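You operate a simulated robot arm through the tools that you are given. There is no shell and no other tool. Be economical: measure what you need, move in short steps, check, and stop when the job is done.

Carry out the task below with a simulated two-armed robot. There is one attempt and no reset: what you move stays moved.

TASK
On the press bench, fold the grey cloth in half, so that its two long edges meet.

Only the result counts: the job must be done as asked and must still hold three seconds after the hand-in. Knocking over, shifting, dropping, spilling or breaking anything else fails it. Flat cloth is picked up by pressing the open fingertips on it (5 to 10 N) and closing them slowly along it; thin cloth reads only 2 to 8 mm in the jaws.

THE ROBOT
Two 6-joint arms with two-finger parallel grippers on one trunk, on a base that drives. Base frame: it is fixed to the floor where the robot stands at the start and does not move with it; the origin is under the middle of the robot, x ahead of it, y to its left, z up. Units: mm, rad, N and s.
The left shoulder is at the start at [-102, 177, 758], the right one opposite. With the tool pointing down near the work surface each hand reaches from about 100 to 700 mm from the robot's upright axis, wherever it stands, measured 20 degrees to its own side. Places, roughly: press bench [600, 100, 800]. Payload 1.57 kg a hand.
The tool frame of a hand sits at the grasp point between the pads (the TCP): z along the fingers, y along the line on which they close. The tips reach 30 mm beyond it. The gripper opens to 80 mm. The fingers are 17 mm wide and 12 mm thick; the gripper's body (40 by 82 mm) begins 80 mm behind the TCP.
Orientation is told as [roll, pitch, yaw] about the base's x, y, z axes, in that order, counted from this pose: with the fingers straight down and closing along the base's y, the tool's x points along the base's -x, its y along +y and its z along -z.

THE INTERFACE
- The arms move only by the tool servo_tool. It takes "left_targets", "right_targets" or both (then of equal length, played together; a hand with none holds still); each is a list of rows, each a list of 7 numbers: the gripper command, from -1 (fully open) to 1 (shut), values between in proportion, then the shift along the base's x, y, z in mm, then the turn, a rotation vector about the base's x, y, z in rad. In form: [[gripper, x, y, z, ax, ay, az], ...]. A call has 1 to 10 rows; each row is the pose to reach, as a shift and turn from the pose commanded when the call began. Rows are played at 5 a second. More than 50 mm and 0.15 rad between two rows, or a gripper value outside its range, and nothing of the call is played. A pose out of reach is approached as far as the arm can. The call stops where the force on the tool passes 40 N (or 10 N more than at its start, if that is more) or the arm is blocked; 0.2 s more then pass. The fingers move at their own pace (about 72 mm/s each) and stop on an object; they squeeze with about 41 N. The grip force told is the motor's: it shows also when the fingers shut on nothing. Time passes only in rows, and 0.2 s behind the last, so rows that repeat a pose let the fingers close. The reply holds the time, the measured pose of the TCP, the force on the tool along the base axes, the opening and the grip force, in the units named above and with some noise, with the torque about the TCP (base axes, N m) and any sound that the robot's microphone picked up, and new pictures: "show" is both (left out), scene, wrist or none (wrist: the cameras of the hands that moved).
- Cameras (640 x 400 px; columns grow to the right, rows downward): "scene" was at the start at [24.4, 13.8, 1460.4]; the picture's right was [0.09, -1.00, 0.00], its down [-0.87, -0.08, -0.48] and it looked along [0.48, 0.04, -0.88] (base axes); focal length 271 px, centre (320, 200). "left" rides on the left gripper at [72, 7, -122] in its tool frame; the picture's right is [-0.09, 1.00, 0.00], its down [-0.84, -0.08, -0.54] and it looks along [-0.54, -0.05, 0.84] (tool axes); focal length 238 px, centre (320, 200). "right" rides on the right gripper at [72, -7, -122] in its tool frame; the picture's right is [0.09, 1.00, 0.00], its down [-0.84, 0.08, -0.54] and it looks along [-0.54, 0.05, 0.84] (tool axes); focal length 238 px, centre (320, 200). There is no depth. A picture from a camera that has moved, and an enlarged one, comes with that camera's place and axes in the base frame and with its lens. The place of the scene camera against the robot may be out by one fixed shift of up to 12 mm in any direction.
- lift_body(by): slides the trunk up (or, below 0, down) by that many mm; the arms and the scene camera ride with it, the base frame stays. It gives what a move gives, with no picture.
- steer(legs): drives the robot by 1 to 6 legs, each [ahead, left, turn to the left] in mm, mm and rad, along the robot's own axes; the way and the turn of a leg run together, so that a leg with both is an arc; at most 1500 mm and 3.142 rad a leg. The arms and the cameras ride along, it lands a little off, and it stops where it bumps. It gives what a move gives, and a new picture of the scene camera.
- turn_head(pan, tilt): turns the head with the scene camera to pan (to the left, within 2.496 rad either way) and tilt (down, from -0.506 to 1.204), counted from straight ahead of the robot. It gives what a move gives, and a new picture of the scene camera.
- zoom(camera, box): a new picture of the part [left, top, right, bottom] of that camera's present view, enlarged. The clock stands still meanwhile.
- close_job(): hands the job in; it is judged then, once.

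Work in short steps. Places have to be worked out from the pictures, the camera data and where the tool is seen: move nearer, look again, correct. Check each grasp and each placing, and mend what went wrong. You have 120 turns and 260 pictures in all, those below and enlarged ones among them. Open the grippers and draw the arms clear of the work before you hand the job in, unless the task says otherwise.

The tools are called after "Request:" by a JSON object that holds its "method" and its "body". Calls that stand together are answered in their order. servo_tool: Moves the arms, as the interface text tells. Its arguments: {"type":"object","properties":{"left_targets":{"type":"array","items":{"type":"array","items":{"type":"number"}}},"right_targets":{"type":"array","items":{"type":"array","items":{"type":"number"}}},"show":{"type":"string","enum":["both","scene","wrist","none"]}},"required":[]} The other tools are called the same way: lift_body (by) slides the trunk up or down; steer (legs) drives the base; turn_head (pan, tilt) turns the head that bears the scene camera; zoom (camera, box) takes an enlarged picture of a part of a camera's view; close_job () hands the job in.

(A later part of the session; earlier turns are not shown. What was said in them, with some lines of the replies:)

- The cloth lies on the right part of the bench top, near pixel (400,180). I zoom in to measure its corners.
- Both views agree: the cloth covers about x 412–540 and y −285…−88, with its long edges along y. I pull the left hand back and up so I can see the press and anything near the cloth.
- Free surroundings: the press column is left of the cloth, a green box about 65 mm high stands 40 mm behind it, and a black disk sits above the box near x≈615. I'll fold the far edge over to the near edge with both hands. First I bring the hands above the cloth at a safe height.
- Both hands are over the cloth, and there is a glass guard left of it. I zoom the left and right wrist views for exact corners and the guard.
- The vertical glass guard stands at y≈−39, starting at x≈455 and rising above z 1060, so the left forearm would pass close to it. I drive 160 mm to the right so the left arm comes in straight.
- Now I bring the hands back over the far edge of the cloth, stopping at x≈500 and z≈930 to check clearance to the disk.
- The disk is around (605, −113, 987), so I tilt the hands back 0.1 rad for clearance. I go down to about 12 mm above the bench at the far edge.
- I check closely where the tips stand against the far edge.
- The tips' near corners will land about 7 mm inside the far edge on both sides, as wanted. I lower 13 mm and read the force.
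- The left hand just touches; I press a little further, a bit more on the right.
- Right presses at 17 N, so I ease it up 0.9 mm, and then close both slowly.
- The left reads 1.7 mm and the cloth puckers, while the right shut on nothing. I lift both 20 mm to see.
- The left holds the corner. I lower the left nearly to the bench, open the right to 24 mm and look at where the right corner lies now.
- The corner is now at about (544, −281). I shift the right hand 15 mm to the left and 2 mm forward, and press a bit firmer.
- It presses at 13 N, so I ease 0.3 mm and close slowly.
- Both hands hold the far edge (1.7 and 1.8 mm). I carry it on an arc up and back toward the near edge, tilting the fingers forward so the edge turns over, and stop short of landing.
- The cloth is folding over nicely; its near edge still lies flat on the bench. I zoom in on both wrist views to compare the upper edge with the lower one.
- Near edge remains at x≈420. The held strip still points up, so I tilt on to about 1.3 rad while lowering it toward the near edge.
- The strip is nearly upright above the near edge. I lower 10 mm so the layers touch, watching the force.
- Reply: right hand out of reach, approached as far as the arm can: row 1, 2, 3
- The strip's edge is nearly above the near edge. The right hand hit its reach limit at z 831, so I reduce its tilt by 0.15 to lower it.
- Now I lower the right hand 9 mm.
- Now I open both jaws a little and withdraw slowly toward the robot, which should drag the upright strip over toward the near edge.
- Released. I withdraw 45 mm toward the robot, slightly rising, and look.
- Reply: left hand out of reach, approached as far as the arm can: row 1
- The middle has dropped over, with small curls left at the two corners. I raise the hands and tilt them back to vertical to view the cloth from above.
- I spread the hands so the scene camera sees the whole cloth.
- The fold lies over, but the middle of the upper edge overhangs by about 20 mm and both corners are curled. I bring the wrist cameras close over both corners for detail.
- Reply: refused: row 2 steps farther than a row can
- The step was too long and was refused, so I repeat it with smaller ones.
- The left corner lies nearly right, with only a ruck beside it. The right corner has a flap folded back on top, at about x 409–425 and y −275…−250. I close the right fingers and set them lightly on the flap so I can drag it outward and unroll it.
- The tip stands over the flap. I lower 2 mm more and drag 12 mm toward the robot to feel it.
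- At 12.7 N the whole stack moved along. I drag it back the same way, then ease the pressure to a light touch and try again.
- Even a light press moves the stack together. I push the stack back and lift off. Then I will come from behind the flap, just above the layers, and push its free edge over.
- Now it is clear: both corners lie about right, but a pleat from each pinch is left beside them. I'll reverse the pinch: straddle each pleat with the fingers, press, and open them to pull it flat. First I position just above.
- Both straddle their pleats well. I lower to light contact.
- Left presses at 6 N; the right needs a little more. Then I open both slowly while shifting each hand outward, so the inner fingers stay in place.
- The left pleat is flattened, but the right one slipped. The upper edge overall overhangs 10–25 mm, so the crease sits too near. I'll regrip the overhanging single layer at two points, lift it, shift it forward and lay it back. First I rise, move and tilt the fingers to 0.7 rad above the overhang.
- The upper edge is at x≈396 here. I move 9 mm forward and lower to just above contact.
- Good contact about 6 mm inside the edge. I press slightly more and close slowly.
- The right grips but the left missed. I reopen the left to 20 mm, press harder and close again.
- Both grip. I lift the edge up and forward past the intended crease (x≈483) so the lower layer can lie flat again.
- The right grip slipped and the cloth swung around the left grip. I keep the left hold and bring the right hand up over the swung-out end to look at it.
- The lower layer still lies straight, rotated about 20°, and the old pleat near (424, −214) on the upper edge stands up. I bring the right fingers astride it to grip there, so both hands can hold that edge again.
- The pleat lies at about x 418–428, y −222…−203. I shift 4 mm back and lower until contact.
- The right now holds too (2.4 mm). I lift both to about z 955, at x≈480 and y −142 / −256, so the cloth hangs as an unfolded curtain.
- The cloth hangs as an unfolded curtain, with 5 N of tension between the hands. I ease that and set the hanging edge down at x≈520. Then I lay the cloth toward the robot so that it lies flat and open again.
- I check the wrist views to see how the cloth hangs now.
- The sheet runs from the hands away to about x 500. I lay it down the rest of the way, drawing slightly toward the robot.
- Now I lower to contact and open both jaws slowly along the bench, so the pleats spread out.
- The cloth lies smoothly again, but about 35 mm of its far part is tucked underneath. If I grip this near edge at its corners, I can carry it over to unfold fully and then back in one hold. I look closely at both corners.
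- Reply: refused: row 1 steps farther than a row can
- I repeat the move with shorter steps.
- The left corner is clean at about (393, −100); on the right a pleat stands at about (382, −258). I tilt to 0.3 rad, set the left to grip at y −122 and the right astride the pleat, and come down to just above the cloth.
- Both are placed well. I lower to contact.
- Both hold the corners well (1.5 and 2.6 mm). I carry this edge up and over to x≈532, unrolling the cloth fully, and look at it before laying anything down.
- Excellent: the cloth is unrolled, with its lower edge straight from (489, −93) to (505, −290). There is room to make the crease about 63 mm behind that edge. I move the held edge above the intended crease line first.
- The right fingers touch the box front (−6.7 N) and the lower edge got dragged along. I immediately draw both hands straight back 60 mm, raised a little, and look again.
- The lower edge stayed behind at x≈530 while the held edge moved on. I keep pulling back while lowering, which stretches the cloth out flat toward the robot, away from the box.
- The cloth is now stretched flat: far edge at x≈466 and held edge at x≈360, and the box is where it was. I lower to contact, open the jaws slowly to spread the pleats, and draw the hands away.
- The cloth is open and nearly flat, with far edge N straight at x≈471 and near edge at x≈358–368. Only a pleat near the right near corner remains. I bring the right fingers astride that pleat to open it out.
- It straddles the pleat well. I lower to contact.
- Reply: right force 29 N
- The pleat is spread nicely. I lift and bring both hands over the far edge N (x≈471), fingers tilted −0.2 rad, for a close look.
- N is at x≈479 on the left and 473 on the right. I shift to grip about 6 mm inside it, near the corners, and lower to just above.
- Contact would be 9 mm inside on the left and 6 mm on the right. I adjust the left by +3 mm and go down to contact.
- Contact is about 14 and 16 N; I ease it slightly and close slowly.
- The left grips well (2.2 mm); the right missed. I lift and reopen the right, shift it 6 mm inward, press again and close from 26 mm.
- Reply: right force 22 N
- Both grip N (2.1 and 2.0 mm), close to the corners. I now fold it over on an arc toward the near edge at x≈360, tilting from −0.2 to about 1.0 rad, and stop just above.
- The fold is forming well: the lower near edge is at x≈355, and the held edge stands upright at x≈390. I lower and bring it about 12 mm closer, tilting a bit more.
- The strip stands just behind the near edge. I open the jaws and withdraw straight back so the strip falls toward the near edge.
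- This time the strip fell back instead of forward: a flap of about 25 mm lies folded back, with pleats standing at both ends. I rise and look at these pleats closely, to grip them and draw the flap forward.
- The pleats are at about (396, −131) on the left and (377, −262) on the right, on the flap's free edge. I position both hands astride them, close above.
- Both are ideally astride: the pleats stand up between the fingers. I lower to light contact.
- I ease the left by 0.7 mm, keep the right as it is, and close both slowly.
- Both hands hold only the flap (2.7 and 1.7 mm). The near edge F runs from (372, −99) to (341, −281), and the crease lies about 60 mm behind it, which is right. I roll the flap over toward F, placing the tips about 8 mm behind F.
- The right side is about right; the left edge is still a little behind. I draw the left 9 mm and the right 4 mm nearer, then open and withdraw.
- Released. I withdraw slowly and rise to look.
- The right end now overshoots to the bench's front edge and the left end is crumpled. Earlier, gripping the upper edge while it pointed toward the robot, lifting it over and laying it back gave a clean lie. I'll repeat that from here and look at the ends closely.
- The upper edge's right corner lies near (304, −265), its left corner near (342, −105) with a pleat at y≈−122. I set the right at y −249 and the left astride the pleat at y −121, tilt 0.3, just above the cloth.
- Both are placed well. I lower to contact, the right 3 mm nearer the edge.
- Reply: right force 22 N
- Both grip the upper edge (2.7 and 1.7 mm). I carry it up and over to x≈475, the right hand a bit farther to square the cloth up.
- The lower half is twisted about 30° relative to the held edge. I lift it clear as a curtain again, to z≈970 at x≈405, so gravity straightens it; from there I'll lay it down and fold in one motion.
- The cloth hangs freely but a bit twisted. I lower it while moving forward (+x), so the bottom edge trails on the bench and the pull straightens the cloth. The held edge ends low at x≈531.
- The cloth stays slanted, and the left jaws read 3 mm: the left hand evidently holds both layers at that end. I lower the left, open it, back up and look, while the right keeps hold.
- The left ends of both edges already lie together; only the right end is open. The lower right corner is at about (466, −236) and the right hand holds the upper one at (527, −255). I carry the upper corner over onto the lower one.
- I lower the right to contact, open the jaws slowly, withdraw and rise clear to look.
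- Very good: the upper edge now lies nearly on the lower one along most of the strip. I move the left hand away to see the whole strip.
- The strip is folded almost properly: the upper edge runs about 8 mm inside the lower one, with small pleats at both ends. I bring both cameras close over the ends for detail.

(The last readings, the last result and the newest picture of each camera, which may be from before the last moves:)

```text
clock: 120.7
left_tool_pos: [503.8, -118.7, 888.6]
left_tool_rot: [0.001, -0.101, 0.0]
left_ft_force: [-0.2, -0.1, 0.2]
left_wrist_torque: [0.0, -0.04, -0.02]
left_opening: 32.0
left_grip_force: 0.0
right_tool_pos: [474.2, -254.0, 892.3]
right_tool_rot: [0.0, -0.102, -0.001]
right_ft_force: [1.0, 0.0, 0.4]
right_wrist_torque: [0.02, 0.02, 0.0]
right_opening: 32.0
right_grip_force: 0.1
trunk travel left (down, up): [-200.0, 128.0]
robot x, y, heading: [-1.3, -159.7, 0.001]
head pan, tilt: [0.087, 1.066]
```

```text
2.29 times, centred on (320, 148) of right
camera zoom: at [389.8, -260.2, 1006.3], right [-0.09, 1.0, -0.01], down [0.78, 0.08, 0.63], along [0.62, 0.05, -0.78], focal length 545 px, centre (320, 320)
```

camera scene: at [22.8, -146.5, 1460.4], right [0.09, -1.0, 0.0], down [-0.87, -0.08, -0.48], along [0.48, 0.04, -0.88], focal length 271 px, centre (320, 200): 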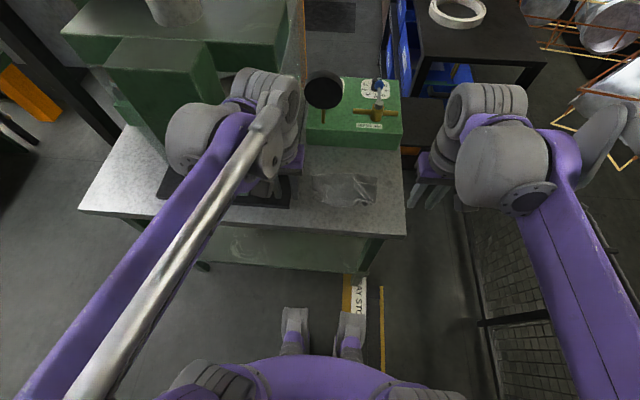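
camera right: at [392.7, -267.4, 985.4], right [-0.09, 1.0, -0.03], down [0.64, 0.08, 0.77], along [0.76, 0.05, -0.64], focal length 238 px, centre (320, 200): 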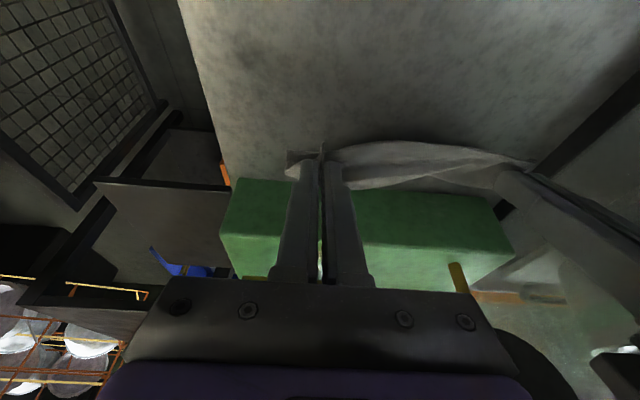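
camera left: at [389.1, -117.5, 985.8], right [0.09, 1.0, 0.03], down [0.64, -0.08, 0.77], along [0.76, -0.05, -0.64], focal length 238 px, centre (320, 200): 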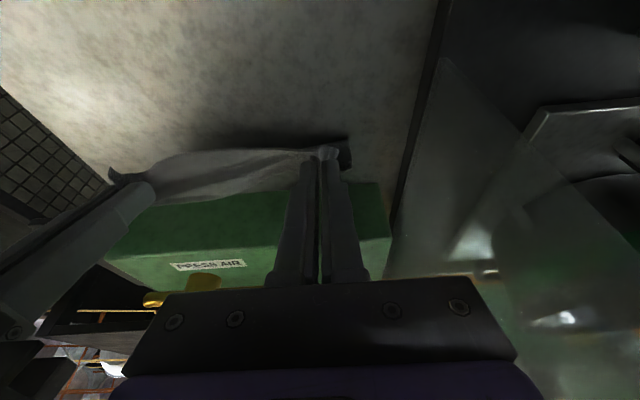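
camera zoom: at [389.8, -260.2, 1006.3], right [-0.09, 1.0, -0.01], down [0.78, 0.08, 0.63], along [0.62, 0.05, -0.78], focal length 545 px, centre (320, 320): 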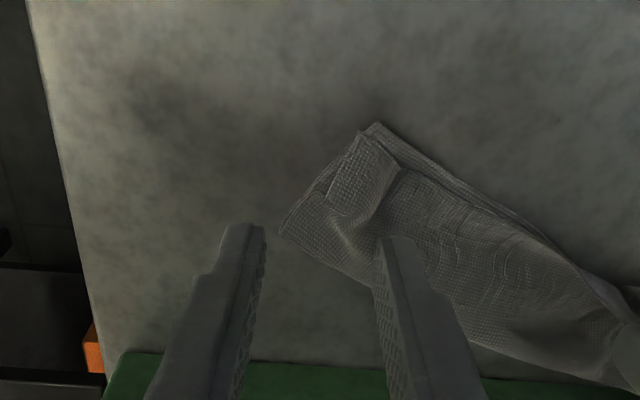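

The right end is fine: both corners nearly coincide. At the left end a pleat remains at about (530, −110). I straddle it with the left fingers, yawed along the strip, and come just above.

Request:
{"method": "servo_tool", "body": {"left_targets": [[0.5, 8, 4, -10, 0, 0, -0.13], [0.5, 16, 8, -22, 0, 0, -0.26], [0.5, 22, 10, -34, 0, 0, -0.39], [0.5, 22, 10, -42, 0, 0, -0.39]], "show": "none"}}

Request:
{"method": "zoom", "body": {"camera": "left", "box": [200, 80, 440, 230]}}

```text
clock: 121.7
left_tool_pos: [525.5, -108.1, 846.8]
left_tool_rot: [0.002, -0.104, -0.392]
left_ft_force: [0.5, 0.0, -0.6]
left_wrist_torque: [-0.01, 0.03, 0.03]
left_opening: 19.9
left_grip_force: 0.0
right_tool_pos: [474.6, -255.1, 892.7]
right_tool_rot: [0.0, -0.103, 0.001]
right_ft_force: [0.6, 1.1, 0.3]
right_wrist_torque: [-0.02, -0.03, 0.0]
right_opening: 32.1
right_grip_force: 0.0
trunk travel left (down, up): [-200.0, 128.0]
robot x, y, heading: [2.0, -157.8, -0.001]
head pan, tilt: [0.087, 1.066]
```

```text
2.67 times, centred on (320, 155) of left
camera zoom: at [450.8, -69.8, 960.3], right [0.47, 0.89, 0.01], down [0.69, -0.37, 0.63], along [0.56, -0.28, -0.78], focal length 636 px, centre (320, 320)
```

zoom: 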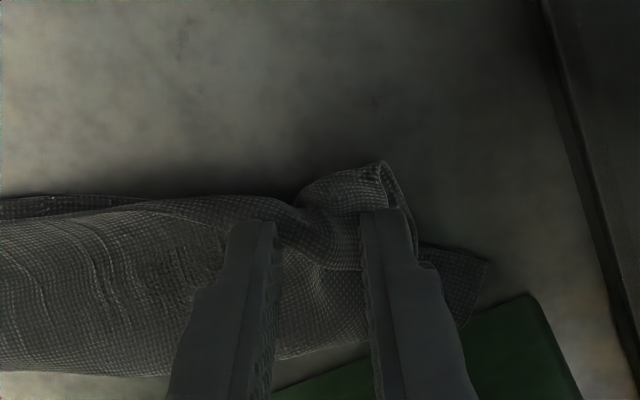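

The fingers are well astride the pleat, aligned with the strip. I lower to contact.

Request:
{"method": "servo_tool", "body": {"left_targets": [[0.5, 0, 0, -6, 0, 0, 0], [0.5, 0, 0, -11, 0, 0, 0], [0.5, 0, 0, -13, 0, 0, 0], [0.5, 0, 0, -13, 0, 0, 0]], "show": "none"}}

```text
clock: 122.7
left_tool_pos: [525.4, -108.8, 833.2]
left_tool_rot: [0.002, -0.103, -0.391]
left_ft_force: [0.7, -0.4, 4.8]
left_wrist_torque: [-0.01, 0.0, 0.0]
left_opening: 19.7
left_grip_force: 0.0
right_tool_pos: [474.1, -253.7, 891.7]
right_tool_rot: [-0.001, -0.104, -0.001]
right_ft_force: [0.4, 0.6, -0.1]
right_wrist_torque: [0.0, 0.05, 0.0]
right_opening: 32.0
right_grip_force: 0.0
trunk travel left (down, up): [-200.0, 128.0]
robot x, y, heading: [-2.7, -161.9, -0.001]
head pan, tilt: [0.087, 1.066]
```

I press slightly more and open slowly, shifting along the strip so the inner finger stays put.

Request:
{"method": "servo_tool", "body": {"left_targets": [[0.5, 0, 0, -0.5, 0, 0, 0], [0.42, 0.6, 1.5, -0.5, 0, 0, 0], [0.34, 1.2, 3, -0.5, 0, 0, 0], [0.26, 1.8, 4.5, -0.5, 0, 0, 0], [0.18, 2.4, 6, -0.5, 0, 0, 0], [0.1, 3, 7.5, -0.5, 0, 0, 0]], "show": "none"}}

Request:
{"method": "zoom", "body": {"camera": "left", "box": [200, 80, 440, 230]}}

```text
clock: 124.0
left_tool_pos: [527.0, -103.4, 832.4]
left_tool_rot: [0.002, -0.102, -0.393]
left_ft_force: [-0.7, 0.9, 6.0]
left_wrist_torque: [0.02, 0.07, 0.04]
left_opening: 33.1
left_grip_force: 0.0
right_tool_pos: [472.0, -256.2, 893.0]
right_tool_rot: [0.002, -0.105, -0.002]
right_ft_force: [0.4, 0.1, 0.6]
right_wrist_torque: [0.0, -0.02, -0.03]
right_opening: 32.2
right_grip_force: 0.2
trunk travel left (down, up): [-200.0, 128.0]
robot x, y, heading: [-4.3, -162.1, -0.006]
head pan, tilt: [0.087, 1.066]
```

```text
2.67 times, centred on (320, 155) of left
camera zoom: at [452.6, -65.7, 947.5], right [0.47, 0.88, 0.01], down [0.69, -0.37, 0.63], along [0.56, -0.28, -0.78], focal length 636 px, centre (320, 320)
```

zoom: 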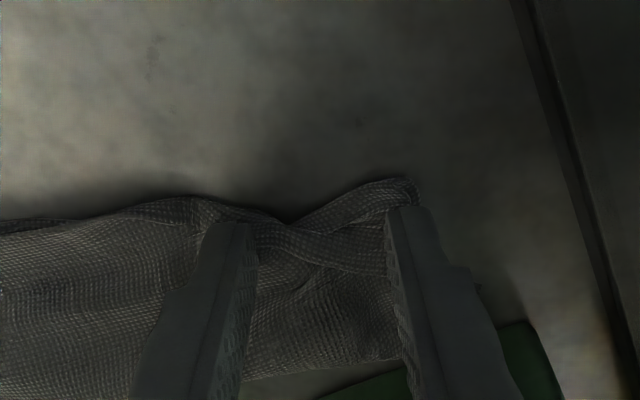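

The pleat is spread. I lift the left hand and back off to see the left end clearly.

Request:
{"method": "servo_tool", "body": {"left_targets": [[0.1, 0, 0, 15, 0, 0, 0], [0.1, 6, 5, 35, 0, 0, 0], [0.1, 10, 6, 50, 0, 0, 0]], "show": "none"}}

Request:
{"method": "zoom", "body": {"camera": "left", "box": [180, 60, 420, 210]}}

Request:
{"method": "zoom", "body": {"camera": "right", "box": [240, 60, 560, 260]}}

```text
clock: 124.8
left_tool_pos: [533.6, -104.5, 875.2]
left_tool_rot: [0.003, -0.102, -0.399]
left_ft_force: [-0.5, -0.3, 0.2]
left_wrist_torque: [-0.02, 0.01, -0.02]
left_opening: 35.9
left_grip_force: 0.1
right_tool_pos: [472.2, -260.1, 891.7]
right_tool_rot: [0.006, -0.102, -0.001]
right_ft_force: [0.1, -0.1, -0.4]
right_wrist_torque: [0.0, 0.02, 0.02]
right_opening: 32.0
right_grip_force: 0.0
trunk travel left (down, up): [-200.0, 128.0]
robot x, y, heading: [-0.0, -160.2, -0.004]
head pan, tilt: [0.087, 1.066]
```

```text
2.67 times, centred on (300, 135) of left
camera zoom: at [461.0, -66.5, 990.5], right [0.47, 0.88, 0.01], down [0.69, -0.38, 0.62], along [0.56, -0.28, -0.78], focal length 636 px, centre (373, 373)
```

zoom: 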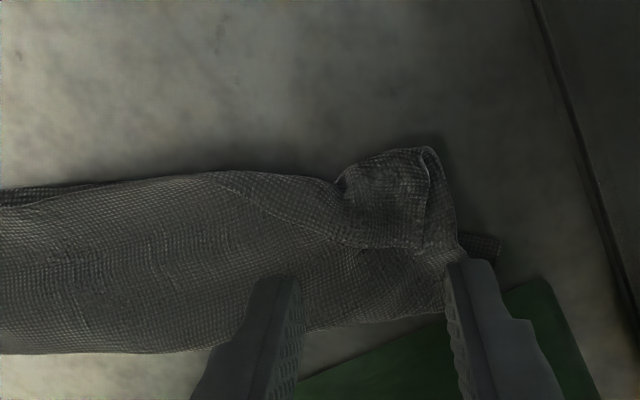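

```text
2.00 times, centred on (400, 160) of right
camera zoom: at [388.0, -266.3, 1004.7], right [-0.09, 1.0, 0.0], down [0.78, 0.07, 0.63], along [0.62, 0.05, -0.78], focal length 477 px, centre (160, 280)
```

zoom: 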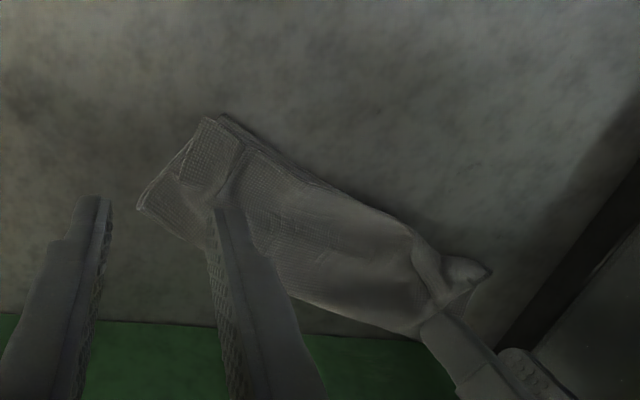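

At the left end the upper edge still lies about 25 mm inside the lower one, and the strip is close to the box. Pressing drags the whole stack together, so I use that. I set both closed hands on the strip to slide it back, away from the box and squared up.

Request:
{"method": "servo_tool", "body": {"left_targets": [[1, 4, -6, 0, 0, -0.08, 0], [1, 10, -16, -15, 0, -0.15, 0], [1, 11, -18, -30, 0, -0.15, 0], [1, 11, -18, -38, 0, -0.15, 0], [1, 11, -18, -41, 0, -0.15, 0]], "right_targets": [[1, 8, 8, 0, 0, 0, 0], [1, 16, 16, -15, 0, 0, 0], [1, 20, 20, -35, 0, 0, 0], [1, 20, 20, -50, 0, 0, 0], [1, 20, 20, -56.5, 0, 0, 0]], "show": "none"}}

```text
clock: 126.0
left_tool_pos: [550.1, -113.8, 841.1]
left_tool_rot: [0.06, -0.239, -0.403]
left_ft_force: [0.5, 0.2, -0.1]
left_wrist_torque: [-0.03, -0.02, -0.03]
left_opening: 0.0
left_grip_force: 21.5
right_tool_pos: [495.3, -234.9, 835.6]
right_tool_rot: [0.001, -0.103, 0.0]
right_ft_force: [0.3, -1.3, 0.0]
right_wrist_torque: [0.04, -0.01, 0.02]
right_opening: 0.3
right_grip_force: 21.9
trunk travel left (down, up): [-200.0, 128.0]
robot x, y, heading: [-1.6, -161.3, -0.002]
head pan, tilt: [0.087, 1.066]
```

Not yet in contact; I lower further.

Request:
{"method": "servo_tool", "body": {"left_targets": [[1, -3, 0, -4, 0, 0, 0], [1, -3, 0, -7, 0, 0, 0], [1, -3, 0, -8, 0, 0, 0]], "right_targets": [[1, -2, 0, -1, 0, 0, 0], [1, -2, 0, -2, 0, 0, 0], [1, -2, 0, -2.6, 0, 0, 0]], "show": "none"}}

```text
clock: 126.8
left_tool_pos: [546.5, -113.5, 833.0]
left_tool_rot: [0.06, -0.242, -0.401]
left_ft_force: [0.2, -0.1, 1.9]
left_wrist_torque: [-0.03, -0.03, -0.05]
left_opening: 0.1
left_grip_force: 20.7
right_tool_pos: [492.8, -235.3, 832.9]
right_tool_rot: [0.0, -0.103, 0.0]
right_ft_force: [0.4, -0.3, 1.3]
right_wrist_torque: [0.0, -0.02, -0.01]
right_opening: 0.0
right_grip_force: 21.5
trunk travel left (down, up): [-200.0, 128.0]
robot x, y, heading: [2.6, -163.0, 0.003]
head pan, tilt: [0.087, 1.066]
```

Light contact on both. I press about 1 mm more and slide both hands: left 94 mm, right 44 mm toward the robot, turning with the strip.

Request:
{"method": "servo_tool", "body": {"left_targets": [[1, 0, 0, -0.9, 0, 0, 0], [1, -11, 0, -0.9, 0, 0, 0.05], [1, -23, 1, -0.9, 0, 0, 0.1], [1, -35, 1, -0.9, 0, 0, 0.15], [1, -47, 2, -0.9, 0, 0, 0.2], [1, -59, 2, -0.9, 0, 0, 0.25], [1, -71, 3, -0.9, 0, 0, 0.3], [1, -83, 3, -0.9, 0, 0, 0.35], [1, -94, 3, -0.9, 0, 0, 0.39], [1, -94, 3, 10, 0, 0, 0.39]], "right_targets": [[1, 0, 0, -1, 0, 0, 0], [1, -5, -1, -1, 0, 0, 0.05], [1, -10, -2, -1, 0, 0, 0.1], [1, -16, -3, -1, 0, 0, 0.15], [1, -22, -4, -1, 0, 0, 0.2], [1, -28, -5, -1, 0, 0, 0.25], [1, -34, -6, -1, 0, 0, 0.3], [1, -39, -7, -1, 0, 0, 0.35], [1, -44, -8, -1, 0, 0, 0.39], [1, -44, -8, 10, 0, 0, 0.39]], "show": "none"}}

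Request:
{"method": "zoom", "body": {"camera": "scene", "box": [288, 140, 416, 220]}}

```text
clock: 129.1
left_tool_pos: [451.9, -108.7, 843.2]
left_tool_rot: [0.06, -0.241, -0.011]
left_ft_force: [-0.5, -0.9, 1.0]
left_wrist_torque: [-0.02, 0.03, 0.04]
left_opening: 0.1
left_grip_force: 21.1
right_tool_pos: [448.8, -242.0, 841.4]
right_tool_rot: [-0.001, -0.102, 0.39]
right_ft_force: [0.8, 0.6, 0.1]
right_wrist_torque: [0.02, -0.01, 0.01]
right_opening: 0.0
right_grip_force: 21.3
trunk travel left (down, up): [-200.0, 128.0]
robot x, y, heading: [-1.4, -159.8, -0.006]
head pan, tilt: [0.087, 1.066]
```

```text
5.00 times, centred on (352, 180) of scene
camera zoom: at [23.9, -146.7, 1460.2], right [0.09, -1.0, 0.0], down [-0.87, -0.08, -0.48], along [0.48, 0.04, -0.88], focal length 1354 px, centre (160, 300)
```

zoom: 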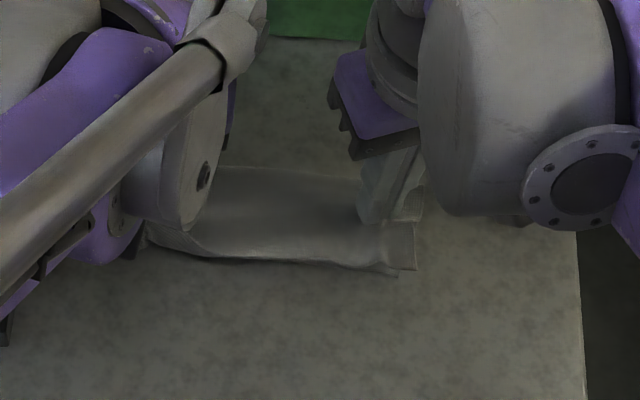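

The strip slid over nicely and is square now. I raise both hands and check the left end and the whole strip.

Request:
{"method": "servo_tool", "body": {"left_targets": [[0.4, 0, 0, 30, 0, 0.07, 0], [0.4, 0, 0, 50, 0, 0.14, 0], [0.4, 5, -5, 50, 0, 0.14, 0]], "right_targets": [[0.4, -5, -10, 30, 0, 0, -0.13], [0.4, -20, -35, 60, 0, 0, -0.26], [0.4, -35, -65, 90, 0, 0, -0.39]], "show": "none"}}

Request:
{"method": "zoom", "body": {"camera": "left", "box": [120, 20, 480, 245]}}

Request:
{"method": "zoom", "body": {"camera": "scene", "box": [304, 160, 384, 210]}}

```text
clock: 129.8
left_tool_pos: [456.2, -115.6, 894.5]
left_tool_rot: [0.058, -0.102, -0.011]
left_ft_force: [-0.5, 0.2, 0.1]
left_wrist_torque: [0.0, -0.01, -0.01]
left_opening: 24.1
left_grip_force: 0.2
right_tool_pos: [412.5, -309.3, 932.3]
right_tool_rot: [0.0, -0.103, -0.001]
right_ft_force: [0.3, -0.3, -0.1]
right_wrist_torque: [-0.02, 0.01, 0.04]
right_opening: 24.0
right_grip_force: 0.0
trunk travel left (down, up): [-200.0, 128.0]
robot x, y, heading: [-0.7, -162.0, 0.002]
head pan, tilt: [0.087, 1.066]
```

```text
1.78 times, centred on (300, 132) of left
camera zoom: at [373.9, -114.3, 1008.7], right [0.1, 0.99, 0.07], down [0.78, -0.12, 0.62], along [0.62, -0.01, -0.78], focal length 424 px, centre (356, 320)
```

zoom: 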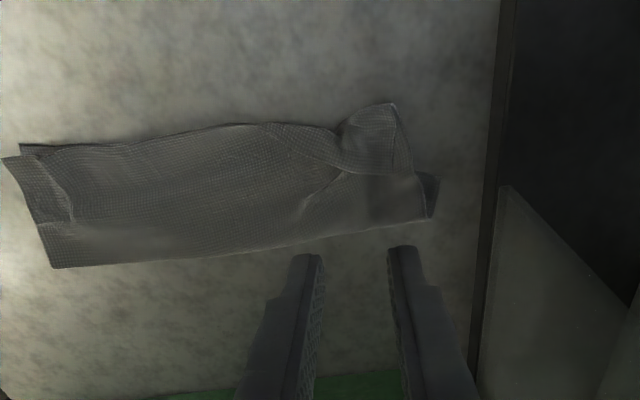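

```text
8.00 times, centred on (344, 185) of scene
camera zoom: at [23.6, -147.2, 1460.4], right [0.09, -1.0, 0.0], down [-0.87, -0.08, -0.48], along [0.48, 0.04, -0.88], focal length 2166 px, centre (128, 320)
```

zoom: 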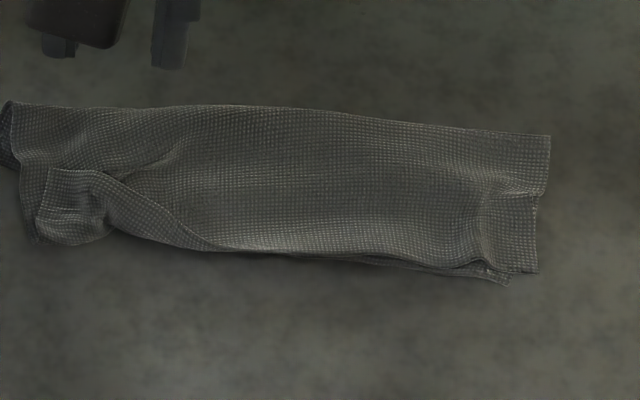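

The fold is nearly complete. I zoom in on the left-end flap to understand it.

Request:
{"method": "zoom", "body": {"camera": "left", "box": [250, 65, 378, 145]}}

Request:
{"method": "zoom", "body": {"camera": "scene", "box": [302, 168, 334, 194]}}

```text
5.00 times, centred on (314, 105) of left
camera zoom: at [373.9, -114.3, 1008.7], right [0.1, 0.99, 0.07], down [0.78, -0.12, 0.62], along [0.62, -0.01, -0.78], focal length 1192 px, centre (350, 675)
```

zoom: 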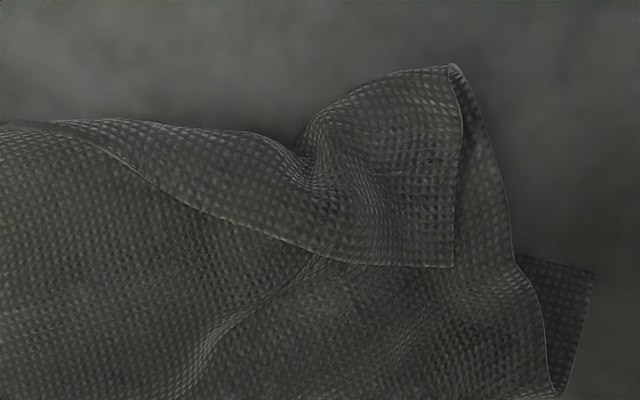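

```text
15.38 times, centred on (318, 181) of scene
camera zoom: at [23.6, -147.2, 1460.4], right [0.09, -1.0, 0.0], down [-0.87, -0.08, -0.48], along [0.48, 0.04, -0.88], focal length 4166 px, centre (351, 492)
```

zoom: 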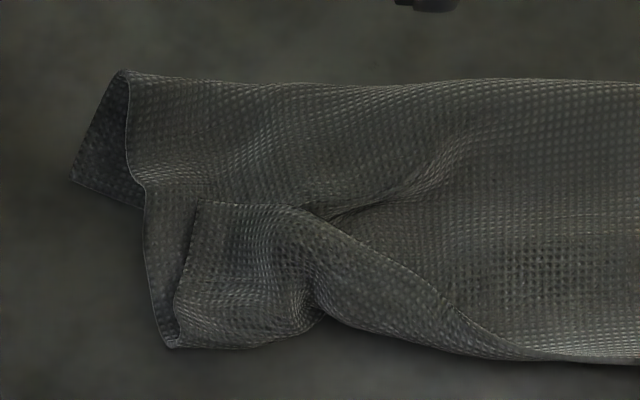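

Now it is clear: at the left end the upper layer's corner is turned back, so its edge lies over the lower edge but about 25 mm sideways of the lower corner. To have room from the glass guard, I first slide the strip 35 mm to the right, pressing with both hands as before.

Request:
{"method": "servo_tool", "body": {"left_targets": [[1, 0, -8, -20, -0.03, 0, 0], [1, 2, -18, -40, -0.058, 0, 0], [1, 2, -18, -55, -0.058, 0, 0], [1, 2, -18, -59, -0.058, 0, 0], [1, 2, -18, -61.5, -0.058, 0, 0]], "right_targets": [[1, 12, 25, -20, 0, 0, 0], [1, 26, 50, -45, 0, 0, 0], [1, 38, 68, -75, 0, 0, 0], [1, 40, 70, -94, 0, 0, 0], [1, 40, 70, -99, 0, 0, 0]], "show": "none"}}

```text
clock: 131.1
left_tool_pos: [458.6, -132.2, 831.7]
left_tool_rot: [-0.001, -0.103, -0.006]
left_ft_force: [1.2, -0.5, 15.6]
left_wrist_torque: [0.04, 0.02, 0.02]
left_opening: 0.0
left_grip_force: 21.1
right_tool_pos: [453.0, -237.1, 833.4]
right_tool_rot: [0.0, -0.103, 0.001]
right_ft_force: [0.2, -0.3, 1.2]
right_wrist_torque: [-0.01, 0.01, -0.03]
right_opening: 0.0
right_grip_force: 20.8
trunk travel left (down, up): [-200.0, 128.0]
robot x, y, heading: [-4.4, -163.9, -0.0]
head pan, tilt: [0.087, 1.066]
```

Left presses at 15 N, right barely. I even these out and slide both 35 mm to the right, then lift.

Request:
{"method": "servo_tool", "body": {"left_targets": [[1, 0, 0, 0.5, 0, 0, 0], [1, 0, -7, 0.5, 0, 0, 0], [1, 0, -14, 0.5, 0, 0, 0], [1, 0, -21, 0.5, 0, 0, 0], [1, 0, -28, 0.5, 0, 0, 0], [1, 0, -35, 0.5, 0, 0, 0], [1, 0, -35, 15, 0, 0, 0], [0.5, -5, -12, 45, 0, 0, 0]], "right_targets": [[1, 0, 0, -1, 0, 0, 0], [1, 0, -7, -1, 0, 0, 0], [1, 0, -14, -1, 0, 0, 0], [1, 0, -21, -1, 0, 0, 0], [1, 0, -28, -1, 0, 0, 0], [1, 0, -35, -1, 0, 0, 0], [1, 0, -35, 15, 0, 0, 0], [0.5, -20, -60, 40, 0, 0, 0]], "show": "none"}}

Request:
{"method": "zoom", "body": {"camera": "left", "box": [200, 40, 440, 190]}}

```text
clock: 132.8
left_tool_pos: [453.0, -145.3, 877.6]
left_tool_rot: [-0.002, -0.102, -0.005]
left_ft_force: [-0.2, -0.1, 0.4]
left_wrist_torque: [0.02, -0.02, 0.0]
left_opening: 19.9
left_grip_force: 0.1
right_tool_pos: [432.1, -298.8, 875.5]
right_tool_rot: [0.001, -0.102, -0.001]
right_ft_force: [-0.5, -0.5, -0.1]
right_wrist_torque: [0.01, -0.03, -0.02]
right_opening: 20.0
right_grip_force: 0.0
trunk travel left (down, up): [-200.0, 128.0]
robot x, y, heading: [1.3, -159.2, 0.002]
head pan, tilt: [0.087, 1.066]
```

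```text
2.67 times, centred on (320, 115) of left
camera zoom: at [370.0, -137.3, 992.1], right [0.1, 1.0, 0.01], down [0.78, -0.08, 0.63], along [0.62, -0.05, -0.78], focal length 636 px, centre (320, 427)
```

zoom: 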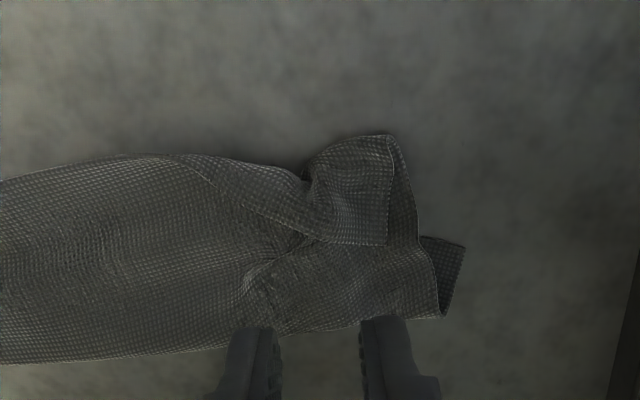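

The strip moved cleanly. The turned-back corner has a ridge at y≈−145; I'll nudge it sideways with the closed left fingers, held just above the layers, to bring the corner over the lower one. First I position beside it.

Request:
{"method": "servo_tool", "body": {"left_targets": [[1, -8, -8, -10, 0, 0, 0], [1, -15, -18, -25, 0, 0, 0], [1, -15, -18, -36, 0, 0, 0], [1, -15, -18, -41, 0, 0, 0], [1, -15, -12, -41, 0, 0, 0], [1, -15, -6, -41, 0, 0, 0], [1, -15, 0, -41, 0, 0, 0], [1, -15, 5, -41, 0, 0, 0]], "show": "none"}}

Request:
{"method": "zoom", "body": {"camera": "left", "box": [200, 60, 440, 210]}}

```text
clock: 134.7
left_tool_pos: [439.3, -140.0, 835.6]
left_tool_rot: [-0.002, -0.102, -0.005]
left_ft_force: [0.4, -0.7, 0.4]
left_wrist_torque: [-0.03, -0.01, -0.01]
left_opening: 0.0
left_grip_force: 20.7
right_tool_pos: [434.0, -298.2, 875.4]
right_tool_rot: [0.0, -0.104, 0.0]
right_ft_force: [-0.3, -0.5, 0.2]
right_wrist_torque: [0.03, -0.01, -0.01]
right_opening: 20.2
right_grip_force: 0.0
trunk travel left (down, up): [-200.0, 128.0]
robot x, y, heading: [-1.0, -158.3, 0.004]
head pan, tilt: [0.087, 1.066]
```

```text
2.67 times, centred on (320, 135) of left
camera zoom: at [356.5, -132.3, 950.8], right [0.1, 1.0, 0.01], down [0.78, -0.08, 0.62], along [0.62, -0.05, -0.78], focal length 636 px, centre (320, 373)
```

zoom: 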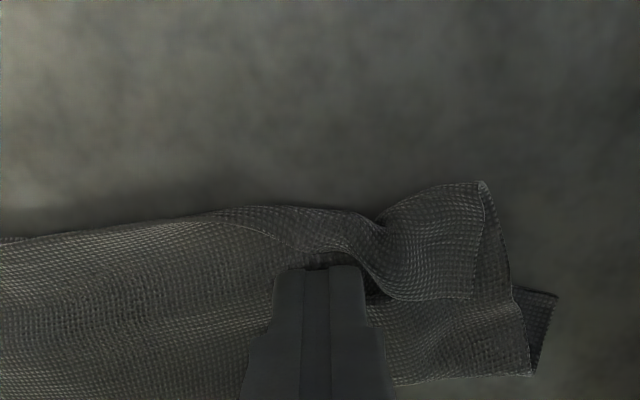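

It moves the pleat along as intended. I push another 16 mm.

Request:
{"method": "servo_tool", "body": {"left_targets": [[1, 0, 4, 0, 0, 0, 0], [1, 0, 8, 0, 0, 0, 0], [1, 0, 12, 0, 0, 0, 0], [1, 0, 16, 0, 0, 0, 0]], "show": "none"}}

Request:
{"method": "zoom", "body": {"camera": "left", "box": [200, 60, 440, 210]}}

```text
clock: 135.7
left_tool_pos: [439.4, -123.7, 837.6]
left_tool_rot: [-0.002, -0.101, -0.005]
left_ft_force: [0.6, -0.7, 0.3]
left_wrist_torque: [0.0, 0.01, 0.02]
left_opening: 0.1
left_grip_force: 21.3
right_tool_pos: [433.6, -298.1, 874.7]
right_tool_rot: [0.0, -0.103, 0.0]
right_ft_force: [-0.6, 0.1, -0.8]
right_wrist_torque: [-0.03, -0.01, -0.01]
right_opening: 20.2
right_grip_force: 0.1
trunk travel left (down, up): [-200.0, 128.0]
robot x, y, heading: [3.0, -158.6, -0.004]
head pan, tilt: [0.087, 1.066]
```

```text
2.67 times, centred on (320, 135) of left
camera zoom: at [356.5, -116.3, 951.0], right [0.1, 1.0, 0.01], down [0.78, -0.08, 0.62], along [0.62, -0.05, -0.78], focal length 636 px, centre (320, 373)
```

zoom: 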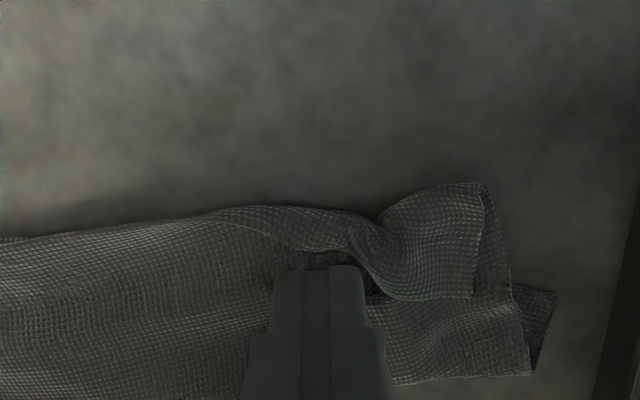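

The whole strip now moves along with it, so this gives nothing more. The edges lie together over the length, so I lift both hands clear, open them and draw back.

Request:
{"method": "servo_tool", "body": {"left_targets": [[1, 0, -2, 15, 0, 0, 0], [0, -10, 0, 45, 0, 0, 0], [-1, -35, 10, 80, 0, 0, 0], [-1, -70, 20, 105, 0, 0, 0], [-1, -105, 30, 125, 0, 0, 0], [-1, -140, 40, 140, 0, 0, 0]], "right_targets": [[0.5, 0, -5, 15, 0, 0, 0], [0, -10, -10, 40, 0, 0, 0], [-1, -35, -20, 65, 0, 0, 0], [-1, -70, -30, 85, 0, 0, 0], [-1, -105, -40, 100, 0, 0, 0], [-1, -140, -50, 110, 0, 0, 0]], "show": "none"}}

Request:
{"method": "zoom", "body": {"camera": "scene", "box": [304, 160, 384, 210]}}

```text
clock: 137.1
left_tool_pos: [297.2, -82.9, 975.9]
left_tool_rot: [-0.003, -0.103, -0.005]
left_ft_force: [0.0, -0.1, 0.3]
left_wrist_torque: [0.0, -0.02, -0.04]
left_opening: 79.8
left_grip_force: 0.0
right_tool_pos: [290.4, -347.6, 983.5]
right_tool_rot: [0.001, -0.105, 0.0]
right_ft_force: [-0.4, 0.6, 0.3]
right_wrist_torque: [0.0, -0.01, 0.01]
right_opening: 79.7
right_grip_force: 0.0
trunk travel left (down, up): [-200.0, 128.0]
robot x, y, heading: [-2.6, -164.2, -0.0]
head pan, tilt: [0.087, 1.066]
```

```text
8.00 times, centred on (344, 185) of scene
camera zoom: at [21.7, -146.3, 1460.4], right [0.09, -1.0, 0.0], down [-0.87, -0.08, -0.48], along [0.48, 0.04, -0.87], focal length 2166 px, centre (128, 320)
```

zoom: 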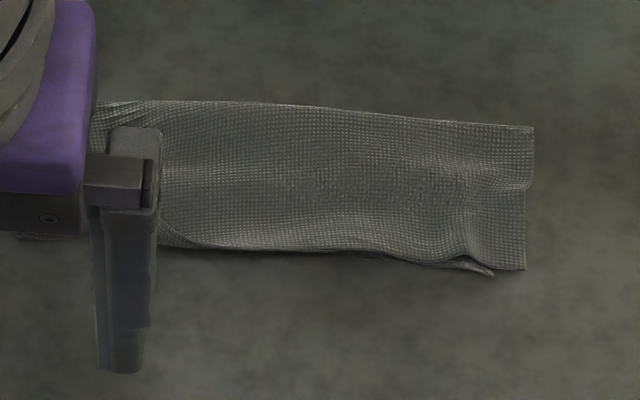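

The strip lies folded lengthwise with its long edges together. The grippers are open and clear, nothing else was shifted, and I hand it in.

Request:
{"method": "close_job", "body": {}}

```text
The job is handed in.
```

I handed the job in with the cloth folded in half lengthwise, but the fold is not clean at its left end. Over most of the length the two long edges lie within about 5–8 mm of each other.

- **Left end:** the upper layer's corner is turned back on itself, so its corner ends up about 22–25 mm sideways of the lower corner. My attempts to correct this did not close that gap.
- **Cloth position:** the folded cloth lies nearer the robot and a little to one side of where it started on the bench.
- **Right fingers and the green box:** they touched its front once at about 7 N. Its position in the pictures looked the same before and after.
- **Grippers:** both are open and clear of the work.
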